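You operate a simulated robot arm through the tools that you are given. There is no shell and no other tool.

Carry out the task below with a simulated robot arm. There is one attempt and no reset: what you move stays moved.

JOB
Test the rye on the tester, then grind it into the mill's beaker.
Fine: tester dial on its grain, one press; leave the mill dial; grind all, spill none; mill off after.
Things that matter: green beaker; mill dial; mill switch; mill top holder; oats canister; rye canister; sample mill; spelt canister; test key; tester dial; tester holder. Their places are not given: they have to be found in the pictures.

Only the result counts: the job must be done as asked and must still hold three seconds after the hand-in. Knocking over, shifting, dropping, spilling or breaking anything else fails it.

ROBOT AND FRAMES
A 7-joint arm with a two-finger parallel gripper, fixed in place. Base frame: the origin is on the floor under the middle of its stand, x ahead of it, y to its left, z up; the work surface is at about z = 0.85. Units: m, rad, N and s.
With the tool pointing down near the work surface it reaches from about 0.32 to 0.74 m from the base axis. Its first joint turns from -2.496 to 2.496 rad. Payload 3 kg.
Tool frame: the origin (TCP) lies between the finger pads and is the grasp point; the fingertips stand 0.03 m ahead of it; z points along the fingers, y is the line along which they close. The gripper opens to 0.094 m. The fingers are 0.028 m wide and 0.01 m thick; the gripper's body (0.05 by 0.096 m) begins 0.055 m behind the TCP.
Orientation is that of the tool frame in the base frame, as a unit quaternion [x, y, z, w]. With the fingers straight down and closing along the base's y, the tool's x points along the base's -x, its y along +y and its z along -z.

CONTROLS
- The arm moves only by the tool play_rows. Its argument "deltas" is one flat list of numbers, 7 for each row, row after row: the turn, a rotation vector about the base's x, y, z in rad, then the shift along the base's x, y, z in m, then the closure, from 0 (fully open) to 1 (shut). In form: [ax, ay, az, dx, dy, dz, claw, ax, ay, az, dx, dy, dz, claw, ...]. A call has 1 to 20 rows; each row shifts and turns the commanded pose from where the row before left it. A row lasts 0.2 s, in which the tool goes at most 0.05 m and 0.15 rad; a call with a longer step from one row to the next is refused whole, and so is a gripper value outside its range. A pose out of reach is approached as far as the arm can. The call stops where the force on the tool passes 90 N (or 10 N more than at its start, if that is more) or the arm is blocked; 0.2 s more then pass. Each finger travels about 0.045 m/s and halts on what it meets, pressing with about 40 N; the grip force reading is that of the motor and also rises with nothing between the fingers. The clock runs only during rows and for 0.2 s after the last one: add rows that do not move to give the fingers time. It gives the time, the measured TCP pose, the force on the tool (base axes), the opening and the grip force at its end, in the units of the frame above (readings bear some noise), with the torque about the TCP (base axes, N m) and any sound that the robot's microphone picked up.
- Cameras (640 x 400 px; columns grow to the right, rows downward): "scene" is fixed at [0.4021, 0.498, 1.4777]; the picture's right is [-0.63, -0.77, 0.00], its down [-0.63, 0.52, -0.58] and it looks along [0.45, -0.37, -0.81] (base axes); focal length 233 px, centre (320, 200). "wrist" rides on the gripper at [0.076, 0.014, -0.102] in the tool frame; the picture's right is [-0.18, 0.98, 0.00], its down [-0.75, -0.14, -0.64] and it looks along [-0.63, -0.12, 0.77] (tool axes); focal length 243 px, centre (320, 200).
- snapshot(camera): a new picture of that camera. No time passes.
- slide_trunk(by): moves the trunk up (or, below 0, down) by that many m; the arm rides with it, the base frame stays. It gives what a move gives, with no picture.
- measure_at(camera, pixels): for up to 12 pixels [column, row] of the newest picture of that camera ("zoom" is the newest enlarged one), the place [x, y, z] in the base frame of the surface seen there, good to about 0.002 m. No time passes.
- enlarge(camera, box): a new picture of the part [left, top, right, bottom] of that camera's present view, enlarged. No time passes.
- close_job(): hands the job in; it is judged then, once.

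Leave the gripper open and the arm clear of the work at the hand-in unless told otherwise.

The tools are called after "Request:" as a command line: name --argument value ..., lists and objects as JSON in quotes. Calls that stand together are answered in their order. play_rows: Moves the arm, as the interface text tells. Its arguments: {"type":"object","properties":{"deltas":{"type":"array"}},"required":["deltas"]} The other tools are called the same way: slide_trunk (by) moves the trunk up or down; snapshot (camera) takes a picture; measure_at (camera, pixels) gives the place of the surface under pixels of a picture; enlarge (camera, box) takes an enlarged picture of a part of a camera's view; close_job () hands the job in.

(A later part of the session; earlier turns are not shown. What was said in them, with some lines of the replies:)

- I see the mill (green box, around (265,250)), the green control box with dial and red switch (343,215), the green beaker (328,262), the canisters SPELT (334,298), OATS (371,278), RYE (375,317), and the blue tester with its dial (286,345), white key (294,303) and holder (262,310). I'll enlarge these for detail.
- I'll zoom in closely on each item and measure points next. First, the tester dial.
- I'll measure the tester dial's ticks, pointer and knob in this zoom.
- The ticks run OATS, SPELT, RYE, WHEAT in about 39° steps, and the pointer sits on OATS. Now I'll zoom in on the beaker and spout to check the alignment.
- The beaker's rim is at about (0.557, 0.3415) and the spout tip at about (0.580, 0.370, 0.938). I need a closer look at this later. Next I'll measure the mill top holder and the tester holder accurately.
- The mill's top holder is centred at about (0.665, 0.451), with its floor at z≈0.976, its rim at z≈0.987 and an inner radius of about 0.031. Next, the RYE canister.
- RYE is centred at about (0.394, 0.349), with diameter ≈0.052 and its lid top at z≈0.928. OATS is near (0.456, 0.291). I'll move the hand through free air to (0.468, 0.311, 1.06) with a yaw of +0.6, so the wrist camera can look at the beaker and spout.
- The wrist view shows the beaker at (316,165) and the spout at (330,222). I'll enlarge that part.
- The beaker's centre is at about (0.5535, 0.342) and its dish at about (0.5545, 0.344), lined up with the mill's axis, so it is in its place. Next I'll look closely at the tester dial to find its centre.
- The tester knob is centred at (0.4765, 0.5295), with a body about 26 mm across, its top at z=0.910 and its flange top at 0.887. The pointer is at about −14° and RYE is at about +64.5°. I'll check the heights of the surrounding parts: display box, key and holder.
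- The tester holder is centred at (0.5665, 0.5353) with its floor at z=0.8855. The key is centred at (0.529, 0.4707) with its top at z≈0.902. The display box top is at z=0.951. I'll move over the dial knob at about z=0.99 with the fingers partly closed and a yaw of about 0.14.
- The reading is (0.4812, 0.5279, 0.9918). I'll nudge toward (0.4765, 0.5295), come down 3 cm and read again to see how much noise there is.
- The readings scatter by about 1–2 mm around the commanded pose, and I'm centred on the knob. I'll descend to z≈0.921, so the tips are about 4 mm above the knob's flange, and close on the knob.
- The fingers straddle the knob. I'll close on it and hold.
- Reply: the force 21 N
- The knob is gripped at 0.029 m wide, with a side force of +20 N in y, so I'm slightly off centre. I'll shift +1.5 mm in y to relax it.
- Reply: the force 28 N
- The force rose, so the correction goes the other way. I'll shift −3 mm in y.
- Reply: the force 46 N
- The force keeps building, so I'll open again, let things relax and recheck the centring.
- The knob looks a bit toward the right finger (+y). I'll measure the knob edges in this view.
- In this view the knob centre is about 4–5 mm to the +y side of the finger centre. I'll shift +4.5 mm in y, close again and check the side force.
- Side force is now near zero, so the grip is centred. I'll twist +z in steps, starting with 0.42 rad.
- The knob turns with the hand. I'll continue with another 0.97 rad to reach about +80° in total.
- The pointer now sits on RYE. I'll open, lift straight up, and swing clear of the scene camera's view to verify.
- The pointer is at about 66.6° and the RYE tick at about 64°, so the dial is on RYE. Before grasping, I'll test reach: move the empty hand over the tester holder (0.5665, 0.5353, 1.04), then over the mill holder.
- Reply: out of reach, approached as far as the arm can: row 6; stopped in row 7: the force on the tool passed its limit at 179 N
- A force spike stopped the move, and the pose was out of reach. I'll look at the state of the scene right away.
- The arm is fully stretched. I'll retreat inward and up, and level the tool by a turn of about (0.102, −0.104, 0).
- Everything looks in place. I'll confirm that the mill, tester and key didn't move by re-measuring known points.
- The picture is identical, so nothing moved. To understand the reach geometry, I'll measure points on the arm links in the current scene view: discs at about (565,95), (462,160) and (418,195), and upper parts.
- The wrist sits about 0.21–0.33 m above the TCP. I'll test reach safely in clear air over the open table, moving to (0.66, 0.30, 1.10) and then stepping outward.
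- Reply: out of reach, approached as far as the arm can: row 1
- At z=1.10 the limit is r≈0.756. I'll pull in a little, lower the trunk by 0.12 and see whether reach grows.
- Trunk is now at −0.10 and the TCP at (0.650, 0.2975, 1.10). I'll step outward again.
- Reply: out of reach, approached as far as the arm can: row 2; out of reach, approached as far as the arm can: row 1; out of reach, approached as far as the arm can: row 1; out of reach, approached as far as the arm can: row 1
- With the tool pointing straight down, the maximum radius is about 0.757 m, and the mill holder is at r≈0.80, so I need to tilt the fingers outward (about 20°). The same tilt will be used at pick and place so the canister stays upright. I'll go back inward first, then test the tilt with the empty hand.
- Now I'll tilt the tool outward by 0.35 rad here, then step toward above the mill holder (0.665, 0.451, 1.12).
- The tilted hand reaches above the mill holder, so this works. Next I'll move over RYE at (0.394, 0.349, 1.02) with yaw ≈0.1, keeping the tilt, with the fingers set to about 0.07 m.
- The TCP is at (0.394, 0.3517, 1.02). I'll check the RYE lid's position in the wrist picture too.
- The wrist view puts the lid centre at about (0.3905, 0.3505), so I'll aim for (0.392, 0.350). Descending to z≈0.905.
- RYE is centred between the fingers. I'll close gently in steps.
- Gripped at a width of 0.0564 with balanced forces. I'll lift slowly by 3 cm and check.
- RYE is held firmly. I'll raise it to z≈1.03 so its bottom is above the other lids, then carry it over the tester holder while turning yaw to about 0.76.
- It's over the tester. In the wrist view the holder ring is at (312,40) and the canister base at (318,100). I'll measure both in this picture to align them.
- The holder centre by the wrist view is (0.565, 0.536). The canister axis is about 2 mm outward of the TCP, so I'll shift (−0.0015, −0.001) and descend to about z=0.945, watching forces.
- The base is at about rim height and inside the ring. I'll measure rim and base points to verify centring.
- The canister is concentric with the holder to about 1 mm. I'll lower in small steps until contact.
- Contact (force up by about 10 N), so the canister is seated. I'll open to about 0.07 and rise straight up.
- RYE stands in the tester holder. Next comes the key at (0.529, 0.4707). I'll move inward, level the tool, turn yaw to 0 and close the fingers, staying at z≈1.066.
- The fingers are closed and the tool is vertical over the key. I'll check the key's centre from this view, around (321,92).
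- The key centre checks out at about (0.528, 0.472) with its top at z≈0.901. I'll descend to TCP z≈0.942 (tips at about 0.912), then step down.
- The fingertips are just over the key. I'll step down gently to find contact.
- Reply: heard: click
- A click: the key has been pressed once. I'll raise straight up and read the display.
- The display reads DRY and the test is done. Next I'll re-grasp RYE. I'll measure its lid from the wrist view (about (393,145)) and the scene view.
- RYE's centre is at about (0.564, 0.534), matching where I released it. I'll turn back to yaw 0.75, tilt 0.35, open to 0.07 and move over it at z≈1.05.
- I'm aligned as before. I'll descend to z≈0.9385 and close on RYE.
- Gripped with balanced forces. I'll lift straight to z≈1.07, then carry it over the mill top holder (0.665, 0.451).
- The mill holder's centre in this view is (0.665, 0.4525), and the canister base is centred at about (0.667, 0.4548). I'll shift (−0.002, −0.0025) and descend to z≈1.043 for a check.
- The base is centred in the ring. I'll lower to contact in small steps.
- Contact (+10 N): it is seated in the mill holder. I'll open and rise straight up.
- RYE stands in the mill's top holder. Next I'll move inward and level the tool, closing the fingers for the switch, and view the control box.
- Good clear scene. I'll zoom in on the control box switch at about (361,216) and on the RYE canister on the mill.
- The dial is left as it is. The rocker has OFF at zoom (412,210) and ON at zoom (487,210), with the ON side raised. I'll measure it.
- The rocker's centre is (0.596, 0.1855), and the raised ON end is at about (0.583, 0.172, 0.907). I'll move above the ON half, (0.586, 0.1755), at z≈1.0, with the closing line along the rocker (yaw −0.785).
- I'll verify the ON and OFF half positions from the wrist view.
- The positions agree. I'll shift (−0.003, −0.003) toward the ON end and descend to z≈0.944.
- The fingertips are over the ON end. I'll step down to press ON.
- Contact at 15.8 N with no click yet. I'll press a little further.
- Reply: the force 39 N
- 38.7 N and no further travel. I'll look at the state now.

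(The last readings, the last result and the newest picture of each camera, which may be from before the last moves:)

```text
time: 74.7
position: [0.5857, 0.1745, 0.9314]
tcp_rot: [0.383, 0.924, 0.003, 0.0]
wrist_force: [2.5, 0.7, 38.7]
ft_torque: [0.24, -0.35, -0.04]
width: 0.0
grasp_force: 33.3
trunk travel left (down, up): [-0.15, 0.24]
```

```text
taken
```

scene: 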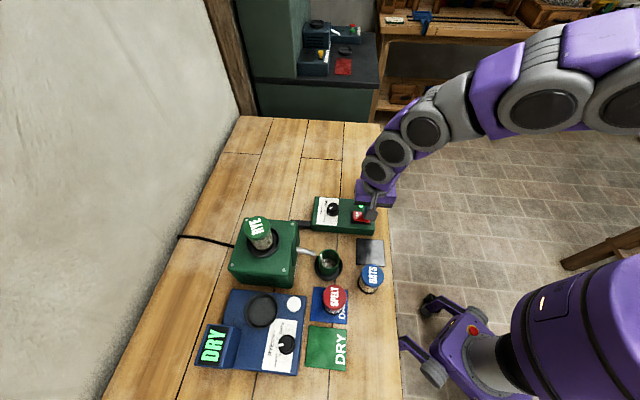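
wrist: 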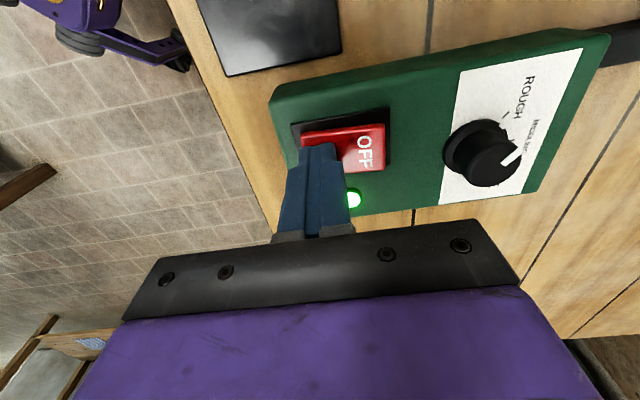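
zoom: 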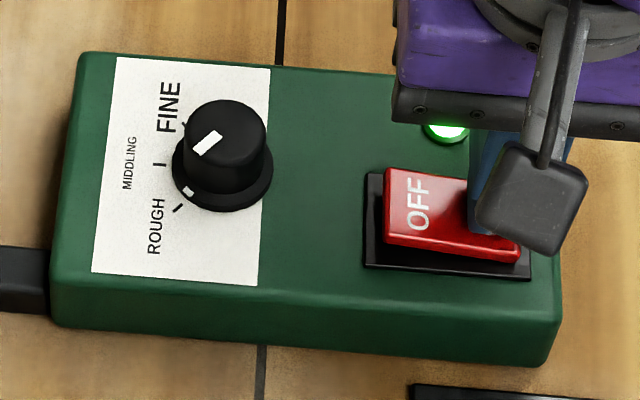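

The green lamp is lit, so the mill is ON. I'll lift off the switch and check the beaker and spout.

Request:
play_rows --deltas '[0, 0, 0, 0, 0, 0.01, 1, 0, 0, 0, 0, 0, 0.02, 1]'

Request:
enlarge --camera "scene" --box '[225, 205, 345, 285]'

```text
time: 75.3
position: [0.5835, 0.1722, 0.9594]
tcp_rot: [0.382, 0.924, -0.001, -0.004]
wrist_force: [0.2, -0.1, 0.3]
ft_torque: [0.02, 0.04, -0.03]
width: 0.0001
grasp_force: 32.6
trunk travel left (down, up): [-0.15, 0.24]
```

```text
5.00 times, centred on (285, 245) of scene
```

zoom: 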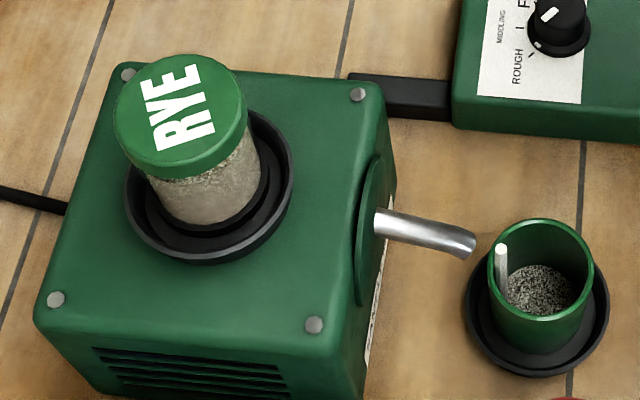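

Ground rye is streaming into the beaker. While it grinds, I'll shift over the OFF half (0.606, 0.196) at a safe height and keep watching.

Request:
play_rows --deltas '[0, 0, 0, 0, 0, 0.015, 1, 0, 0, 0, 0.021, 0.022, 0, 1, 0, 0, 0, 0, 0, 0, 1, 0, 0, 0, 0, 0, 0, 1, 0, 0, 0, 0, 0, 0, 1]'

Request:
enlarge --camera "scene" --box '[225, 205, 345, 285]'

```text
time: 76.5
position: [0.6063, 0.1952, 0.9738]
tcp_rot: [0.383, 0.924, 0.0, -0.003]
wrist_force: [0.1, 0.0, -0.5]
ft_torque: [-0.02, 0.01, 0.0]
width: 0.0
grasp_force: 33.3
trunk travel left (down, up): [-0.15, 0.24]
```

```text
5.00 times, centred on (285, 245) of scene
```

zoom: 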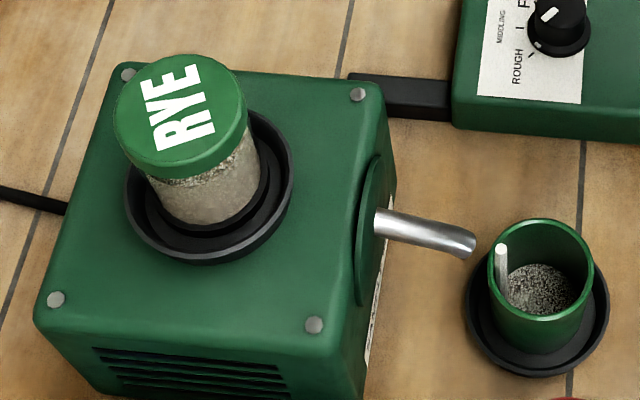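

It's still flowing and the level in the canister is dropping. I'll wait 4 s more.

Request:
play_rows --deltas '[0, 0, 0, 0, 0, 0, 1, 0, 0, 0, 0, 0, 0, 1, 0, 0, 0, 0, 0, 0, 1, 0, 0, 0, 0, 0, 0, 1, 0, 0, 0, 0, 0, 0, 1, 0, 0, 0, 0, 0, 0, 1, 0, 0, 0, 0, 0, 0, 1, 0, 0, 0, 0, 0, 0, 1, 0, 0, 0, 0, 0, 0, 1, 0, 0, 0, 0, 0, 0, 1, 0, 0, 0, 0, 0, 0, 1, 0, 0, 0, 0, 0, 0, 1, 0, 0, 0, 0, 0, 0, 1, 0, 0, 0, 0, 0, 0, 1, 0, 0, 0, 0, 0, 0, 1, 0, 0, 0, 0, 0, 0, 1, 0, 0, 0, 0, 0, 0, 1, 0, 0, 0, 0, 0, 0, 1, 0, 0, 0, 0, 0, 0, 1, 0, 0, 0, 0, 0, 0, 1]'

Request:
enlarge --camera "scene" --box '[225, 205, 345, 285]'

```text
time: 80.7
position: [0.6071, 0.195, 0.973]
tcp_rot: [0.383, 0.924, 0.001, -0.003]
wrist_force: [-0.2, 0.2, -1.7]
ft_torque: [0.0, -0.02, 0.0]
width: 0.0
grasp_force: 32.8
trunk travel left (down, up): [-0.15, 0.24]
```

```text
5.00 times, centred on (285, 245) of scene
```

zoom: 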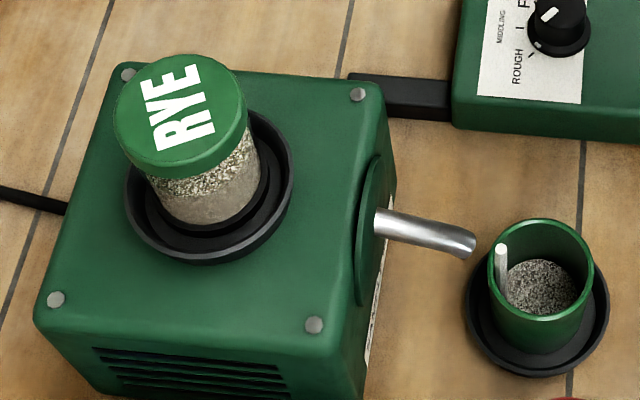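

It's going steadily. I'll wait 8 s more in two calls.

Request:
play_rows --deltas '[0, 0, 0, 0, 0, 0, 1, 0, 0, 0, 0, 0, 0, 1, 0, 0, 0, 0, 0, 0, 1, 0, 0, 0, 0, 0, 0, 1, 0, 0, 0, 0, 0, 0, 1, 0, 0, 0, 0, 0, 0, 1, 0, 0, 0, 0, 0, 0, 1, 0, 0, 0, 0, 0, 0, 1, 0, 0, 0, 0, 0, 0, 1, 0, 0, 0, 0, 0, 0, 1, 0, 0, 0, 0, 0, 0, 1, 0, 0, 0, 0, 0, 0, 1, 0, 0, 0, 0, 0, 0, 1, 0, 0, 0, 0, 0, 0, 1, 0, 0, 0, 0, 0, 0, 1, 0, 0, 0, 0, 0, 0, 1, 0, 0, 0, 0, 0, 0, 1, 0, 0, 0, 0, 0, 0, 1, 0, 0, 0, 0, 0, 0, 1, 0, 0, 0, 0, 0, 0, 1]'

Request:
play_rows --deltas '[0, 0, 0, 0, 0, 0, 1, 0, 0, 0, 0, 0, 0, 1, 0, 0, 0, 0, 0, 0, 1, 0, 0, 0, 0, 0, 0, 1, 0, 0, 0, 0, 0, 0, 1, 0, 0, 0, 0, 0, 0, 1, 0, 0, 0, 0, 0, 0, 1, 0, 0, 0, 0, 0, 0, 1, 0, 0, 0, 0, 0, 0, 1, 0, 0, 0, 0, 0, 0, 1, 0, 0, 0, 0, 0, 0, 1, 0, 0, 0, 0, 0, 0, 1, 0, 0, 0, 0, 0, 0, 1, 0, 0, 0, 0, 0, 0, 1, 0, 0, 0, 0, 0, 0, 1, 0, 0, 0, 0, 0, 0, 1, 0, 0, 0, 0, 0, 0, 1, 0, 0, 0, 0, 0, 0, 1, 0, 0, 0, 0, 0, 0, 1, 0, 0, 0, 0, 0, 0, 1]'

Request:
enlarge --camera "scene" --box '[225, 205, 345, 285]'

```text
time: 84.9
position: [0.6065, 0.1956, 0.9739]
tcp_rot: [0.383, 0.924, 0.001, -0.004]
wrist_force: [-0.2, -0.2, 0.7]
ft_torque: [0.03, 0.02, 0.02]
width: 0.0
grasp_force: 33.3
trunk travel left (down, up): [-0.15, 0.24]
```

```text
time: 89.1
position: [0.6067, 0.1949, 0.9724]
tcp_rot: [0.382, 0.924, -0.001, -0.003]
wrist_force: [-0.9, -0.6, -0.8]
ft_torque: [-0.02, 0.0, 0.0]
width: 0.0
grasp_force: 33.3
trunk travel left (down, up): [-0.15, 0.24]
```

```text
5.00 times, centred on (285, 245) of scene
```

zoom: 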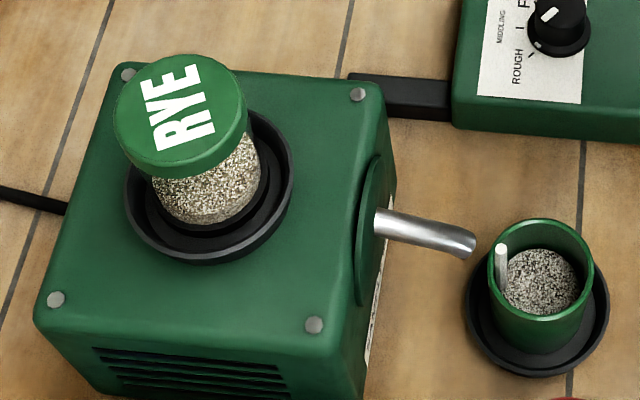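

It's nearly emptied, and the beaker level is rising. I'll wait 8 s more.

Request:
play_rows --deltas '[0, 0, 0, 0, 0, 0, 1, 0, 0, 0, 0, 0, 0, 1, 0, 0, 0, 0, 0, 0, 1, 0, 0, 0, 0, 0, 0, 1, 0, 0, 0, 0, 0, 0, 1, 0, 0, 0, 0, 0, 0, 1, 0, 0, 0, 0, 0, 0, 1, 0, 0, 0, 0, 0, 0, 1, 0, 0, 0, 0, 0, 0, 1, 0, 0, 0, 0, 0, 0, 1, 0, 0, 0, 0, 0, 0, 1, 0, 0, 0, 0, 0, 0, 1, 0, 0, 0, 0, 0, 0, 1, 0, 0, 0, 0, 0, 0, 1, 0, 0, 0, 0, 0, 0, 1, 0, 0, 0, 0, 0, 0, 1, 0, 0, 0, 0, 0, 0, 1, 0, 0, 0, 0, 0, 0, 1, 0, 0, 0, 0, 0, 0, 1, 0, 0, 0, 0, 0, 0, 1]'

Request:
play_rows --deltas '[0, 0, 0, 0, 0, 0, 1, 0, 0, 0, 0, 0, 0, 1, 0, 0, 0, 0, 0, 0, 1, 0, 0, 0, 0, 0, 0, 1, 0, 0, 0, 0, 0, 0, 1, 0, 0, 0, 0, 0, 0, 1, 0, 0, 0, 0, 0, 0, 1, 0, 0, 0, 0, 0, 0, 1, 0, 0, 0, 0, 0, 0, 1, 0, 0, 0, 0, 0, 0, 1, 0, 0, 0, 0, 0, 0, 1, 0, 0, 0, 0, 0, 0, 1, 0, 0, 0, 0, 0, 0, 1, 0, 0, 0, 0, 0, 0, 1, 0, 0, 0, 0, 0, 0, 1, 0, 0, 0, 0, 0, 0, 1, 0, 0, 0, 0, 0, 0, 1, 0, 0, 0, 0, 0, 0, 1, 0, 0, 0, 0, 0, 0, 1, 0, 0, 0, 0, 0, 0, 1]'

Request:
enlarge --camera "scene" --box '[225, 205, 345, 285]'

```text
time: 93.3
position: [0.6063, 0.1955, 0.9736]
tcp_rot: [0.383, 0.924, 0.0, -0.003]
wrist_force: [-0.1, 0.3, 0.3]
ft_torque: [0.0, -0.03, 0.04]
width: 0.0
grasp_force: 32.6
trunk travel left (down, up): [-0.15, 0.24]
```

```text
time: 97.5
position: [0.606, 0.1963, 0.9733]
tcp_rot: [0.383, 0.924, 0.0, -0.003]
wrist_force: [-0.2, -1.0, -0.3]
ft_torque: [0.01, -0.01, 0.04]
width: 0.0
grasp_force: 33.1
trunk travel left (down, up): [-0.15, 0.24]
```

```text
5.00 times, centred on (285, 245) of scene
```

zoom: 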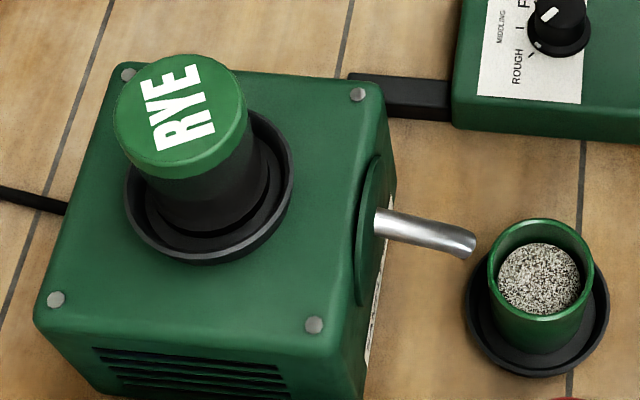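

The canister is empty, the stream has stopped and the beaker holds everything. Next I'll switch OFF, checking the position over the OFF half first.

Request:
snapshot --camera "wrist"

Request:
enlarge --camera "scene" --box '[305, 190, 385, 240]'

```text
taken
```

wrist: 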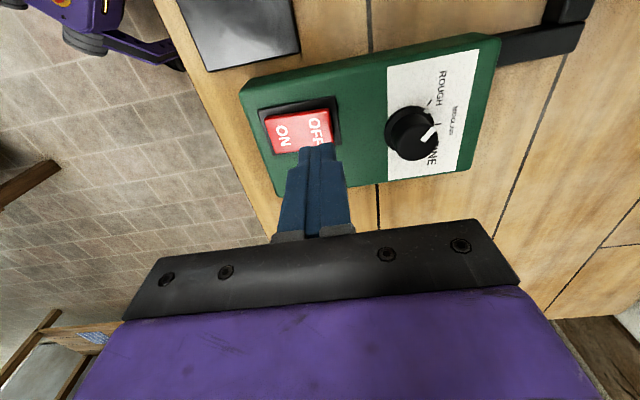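

```text
8.00 times, centred on (345, 215) of scene
```

zoom: 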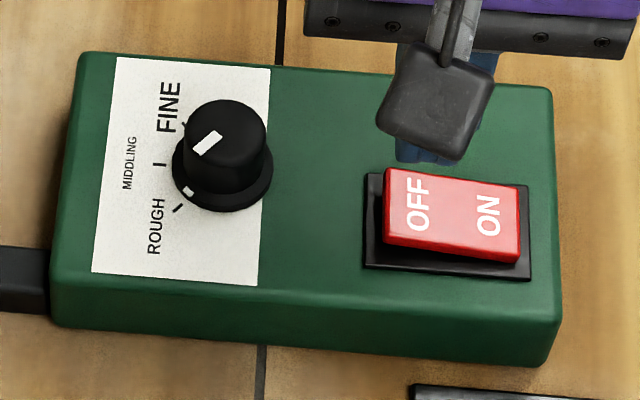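

Request:
measure_at --camera "wrist" --pixels '[[319, 128], [283, 133], [328, 118], [300, 130], [315, 112]]'

Request:
measure_at --camera "zoom" --pixels '[[390, 210], [415, 205], [450, 213], [488, 215], [512, 220]]'

```text
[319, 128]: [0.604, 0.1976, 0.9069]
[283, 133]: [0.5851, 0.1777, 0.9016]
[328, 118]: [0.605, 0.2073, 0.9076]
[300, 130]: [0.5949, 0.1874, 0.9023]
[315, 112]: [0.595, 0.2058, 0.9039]
```

```text
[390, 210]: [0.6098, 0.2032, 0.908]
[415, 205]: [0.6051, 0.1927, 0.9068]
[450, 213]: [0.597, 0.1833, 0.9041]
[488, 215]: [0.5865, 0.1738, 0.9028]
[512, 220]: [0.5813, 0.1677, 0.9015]
```

OFF's surface is at z≈0.907 near (0.607, 0.198). I'll shift (+0.001, +0.002), descend and press.

Request:
play_rows --deltas '[0, 0, 0, 0.001, 0.002, -0.015, 1, 0, 0, 0, 0, 0, -0.015, 1, 0, 0, 0, 0, 0, -0.006, 1, 0, 0, 0, 0, 0, 0, 1]'

Request:
play_rows --deltas '[0, 0, 0, 0, 0, -0.004, 1, 0, 0, 0, 0, 0, 0, 1]'

```text
time: 98.5
position: [0.6081, 0.1972, 0.9382]
tcp_rot: [0.383, 0.924, 0.0, -0.002]
wrist_force: [0.5, -0.1, -0.4]
ft_torque: [-0.01, -0.02, -0.02]
width: 0.0
grasp_force: 33.4
trunk travel left (down, up): [-0.15, 0.24]
```

```text
time: 99.1
position: [0.6082, 0.1976, 0.9343]
tcp_rot: [0.383, 0.924, 0.0, -0.001]
wrist_force: [0.7, 1.7, 1.4]
ft_torque: [-0.01, 0.01, 0.01]
width: 0.0002
grasp_force: 33.3
trunk travel left (down, up): [-0.15, 0.24]
```

Request:
play_rows --deltas '[0, 0, 0, 0, 0, -0.0025, 1, 0, 0, 0, 0, 0, 0, 1]'

Request:
snapshot --camera "wrist"

Request:
enlarge --camera "scene" --box '[305, 190, 385, 240]'

```text
time: 99.7
position: [0.6079, 0.1968, 0.9321]
tcp_rot: [0.382, 0.924, 0.0, -0.003]
wrist_force: [-1.7, 0.0, 4.2]
ft_torque: [-0.11, 0.01, -0.01]
width: 0.0
grasp_force: 33.5
trunk travel left (down, up): [-0.15, 0.24]
```

```text
taken
```

wrist: 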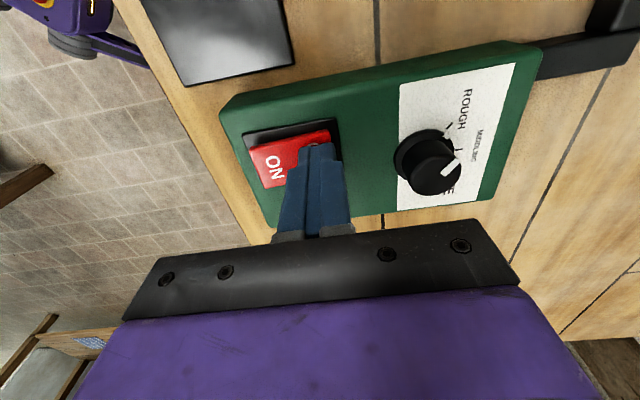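

```text
8.00 times, centred on (345, 215) of scene
```

zoom: 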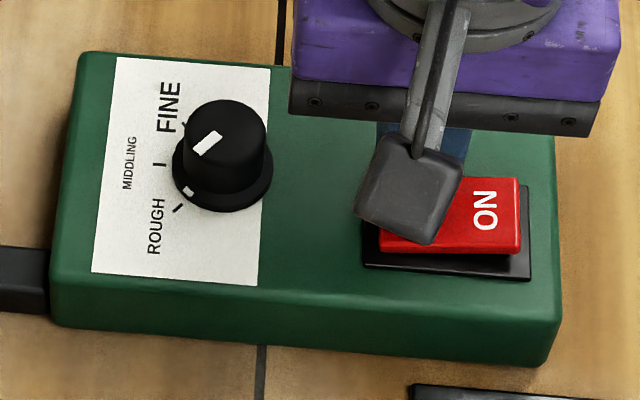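

The rocker has flipped back to OFF and is unlit. I'll lift straight up, then open the gripper and retreat to a clear pose.

Request:
play_rows --deltas '[0, 0, 0, 0, 0, 0.01, 1, 0, 0, 0, 0, 0, 0.03, 1, 0, 0, 0, 0, 0, 0.04, 1, 0, 0, 0, 0, 0, 0.04, 1, 0, 0, 0.131, -0.03, -0.01, 0.03, 0.7, 0, 0, 0.131, -0.03, -0.01, 0.03, 0.4, 0, 0, 0.131, -0.03, -0.01, 0.02, 0, 0, 0, 0.131, -0.03, 0, 0, 0, 0, 0, 0.131, -0.03, 0, 0, 0, 0, 0, 0.13, 0, 0, 0, 0, 0, 0, 0, 0, 0, 0, 0, 0, 0, 0, 0, 0, 0, 0]'

Request:
snapshot --camera "scene"

Request:
enlarge --camera "scene" --box '[225, 185, 385, 285]'

Request:
enlarge --camera "scene" --box '[190, 240, 400, 380]'

```text
time: 102.3
position: [0.457, 0.1669, 1.1302]
tcp_rot: [-0.001, 1.0, -0.001, -0.003]
wrist_force: [0.2, 0.2, -0.3]
ft_torque: [0.01, 0.01, 0.0]
width: 0.094
grasp_force: 0.0
trunk travel left (down, up): [-0.15, 0.24]
```

```text
taken
```

scene: 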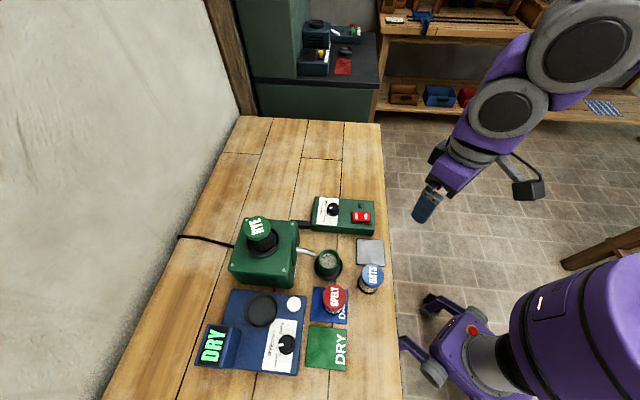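

```text
4.00 times, centred on (305, 235) of scene
```

zoom: 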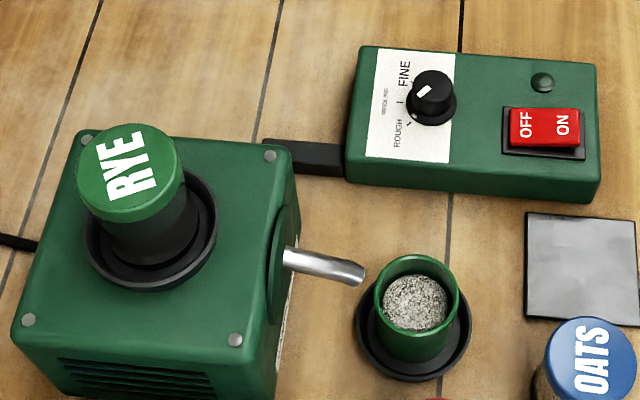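

```text
2.86 times, centred on (295, 310) of scene
```

zoom: 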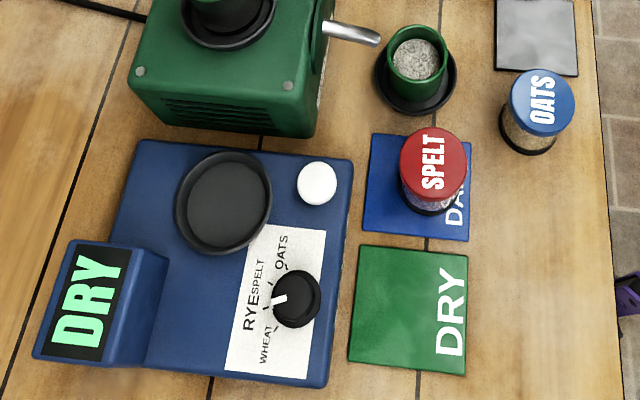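

The lamp is off and the rocker is on OFF. The mill dial is unchanged, the tester dial is on RYE and the display shows DRY. RYE is empty on the mill and the ground rye is all in the beaker, with no spill visible. Everything else is where it was, and the gripper is open and clear. I'll hand in.

Request:
close_job

```text
The job is handed in.
```

The rye has been tested and ground into the mill's beaker, and I've handed the job in; no verdict came back with the hand-in.

- **Test:** I turned the tester dial from OATS to RYE and pressed the key once. I heard one click, and the display read DRY.
- **Grinding:** I put the rye canister upright in the mill's top holder and ran the mill until the canister was empty and the stream had stopped. I saw no spill around the beaker.
- **Mill:** The switch is back on OFF with its lamp out, and I didn't touch the mill dial.
- **End state:** The empty rye canister is still in the mill's top holder, since you didn't ask for it back. The oats and spelt canisters were not touched. The gripper is open and the arm is clear of the work.

**Force stop:** Early on, while testing the arm's reach with an empty hand, a move stopped on a force reading of 179 N, possibly from brushing the mill. I re-measured the mill afterwards and it had not moved; the other things looked unchanged in the picture.

I lowered the trunk 0.10 m during the reach tests and left it there.
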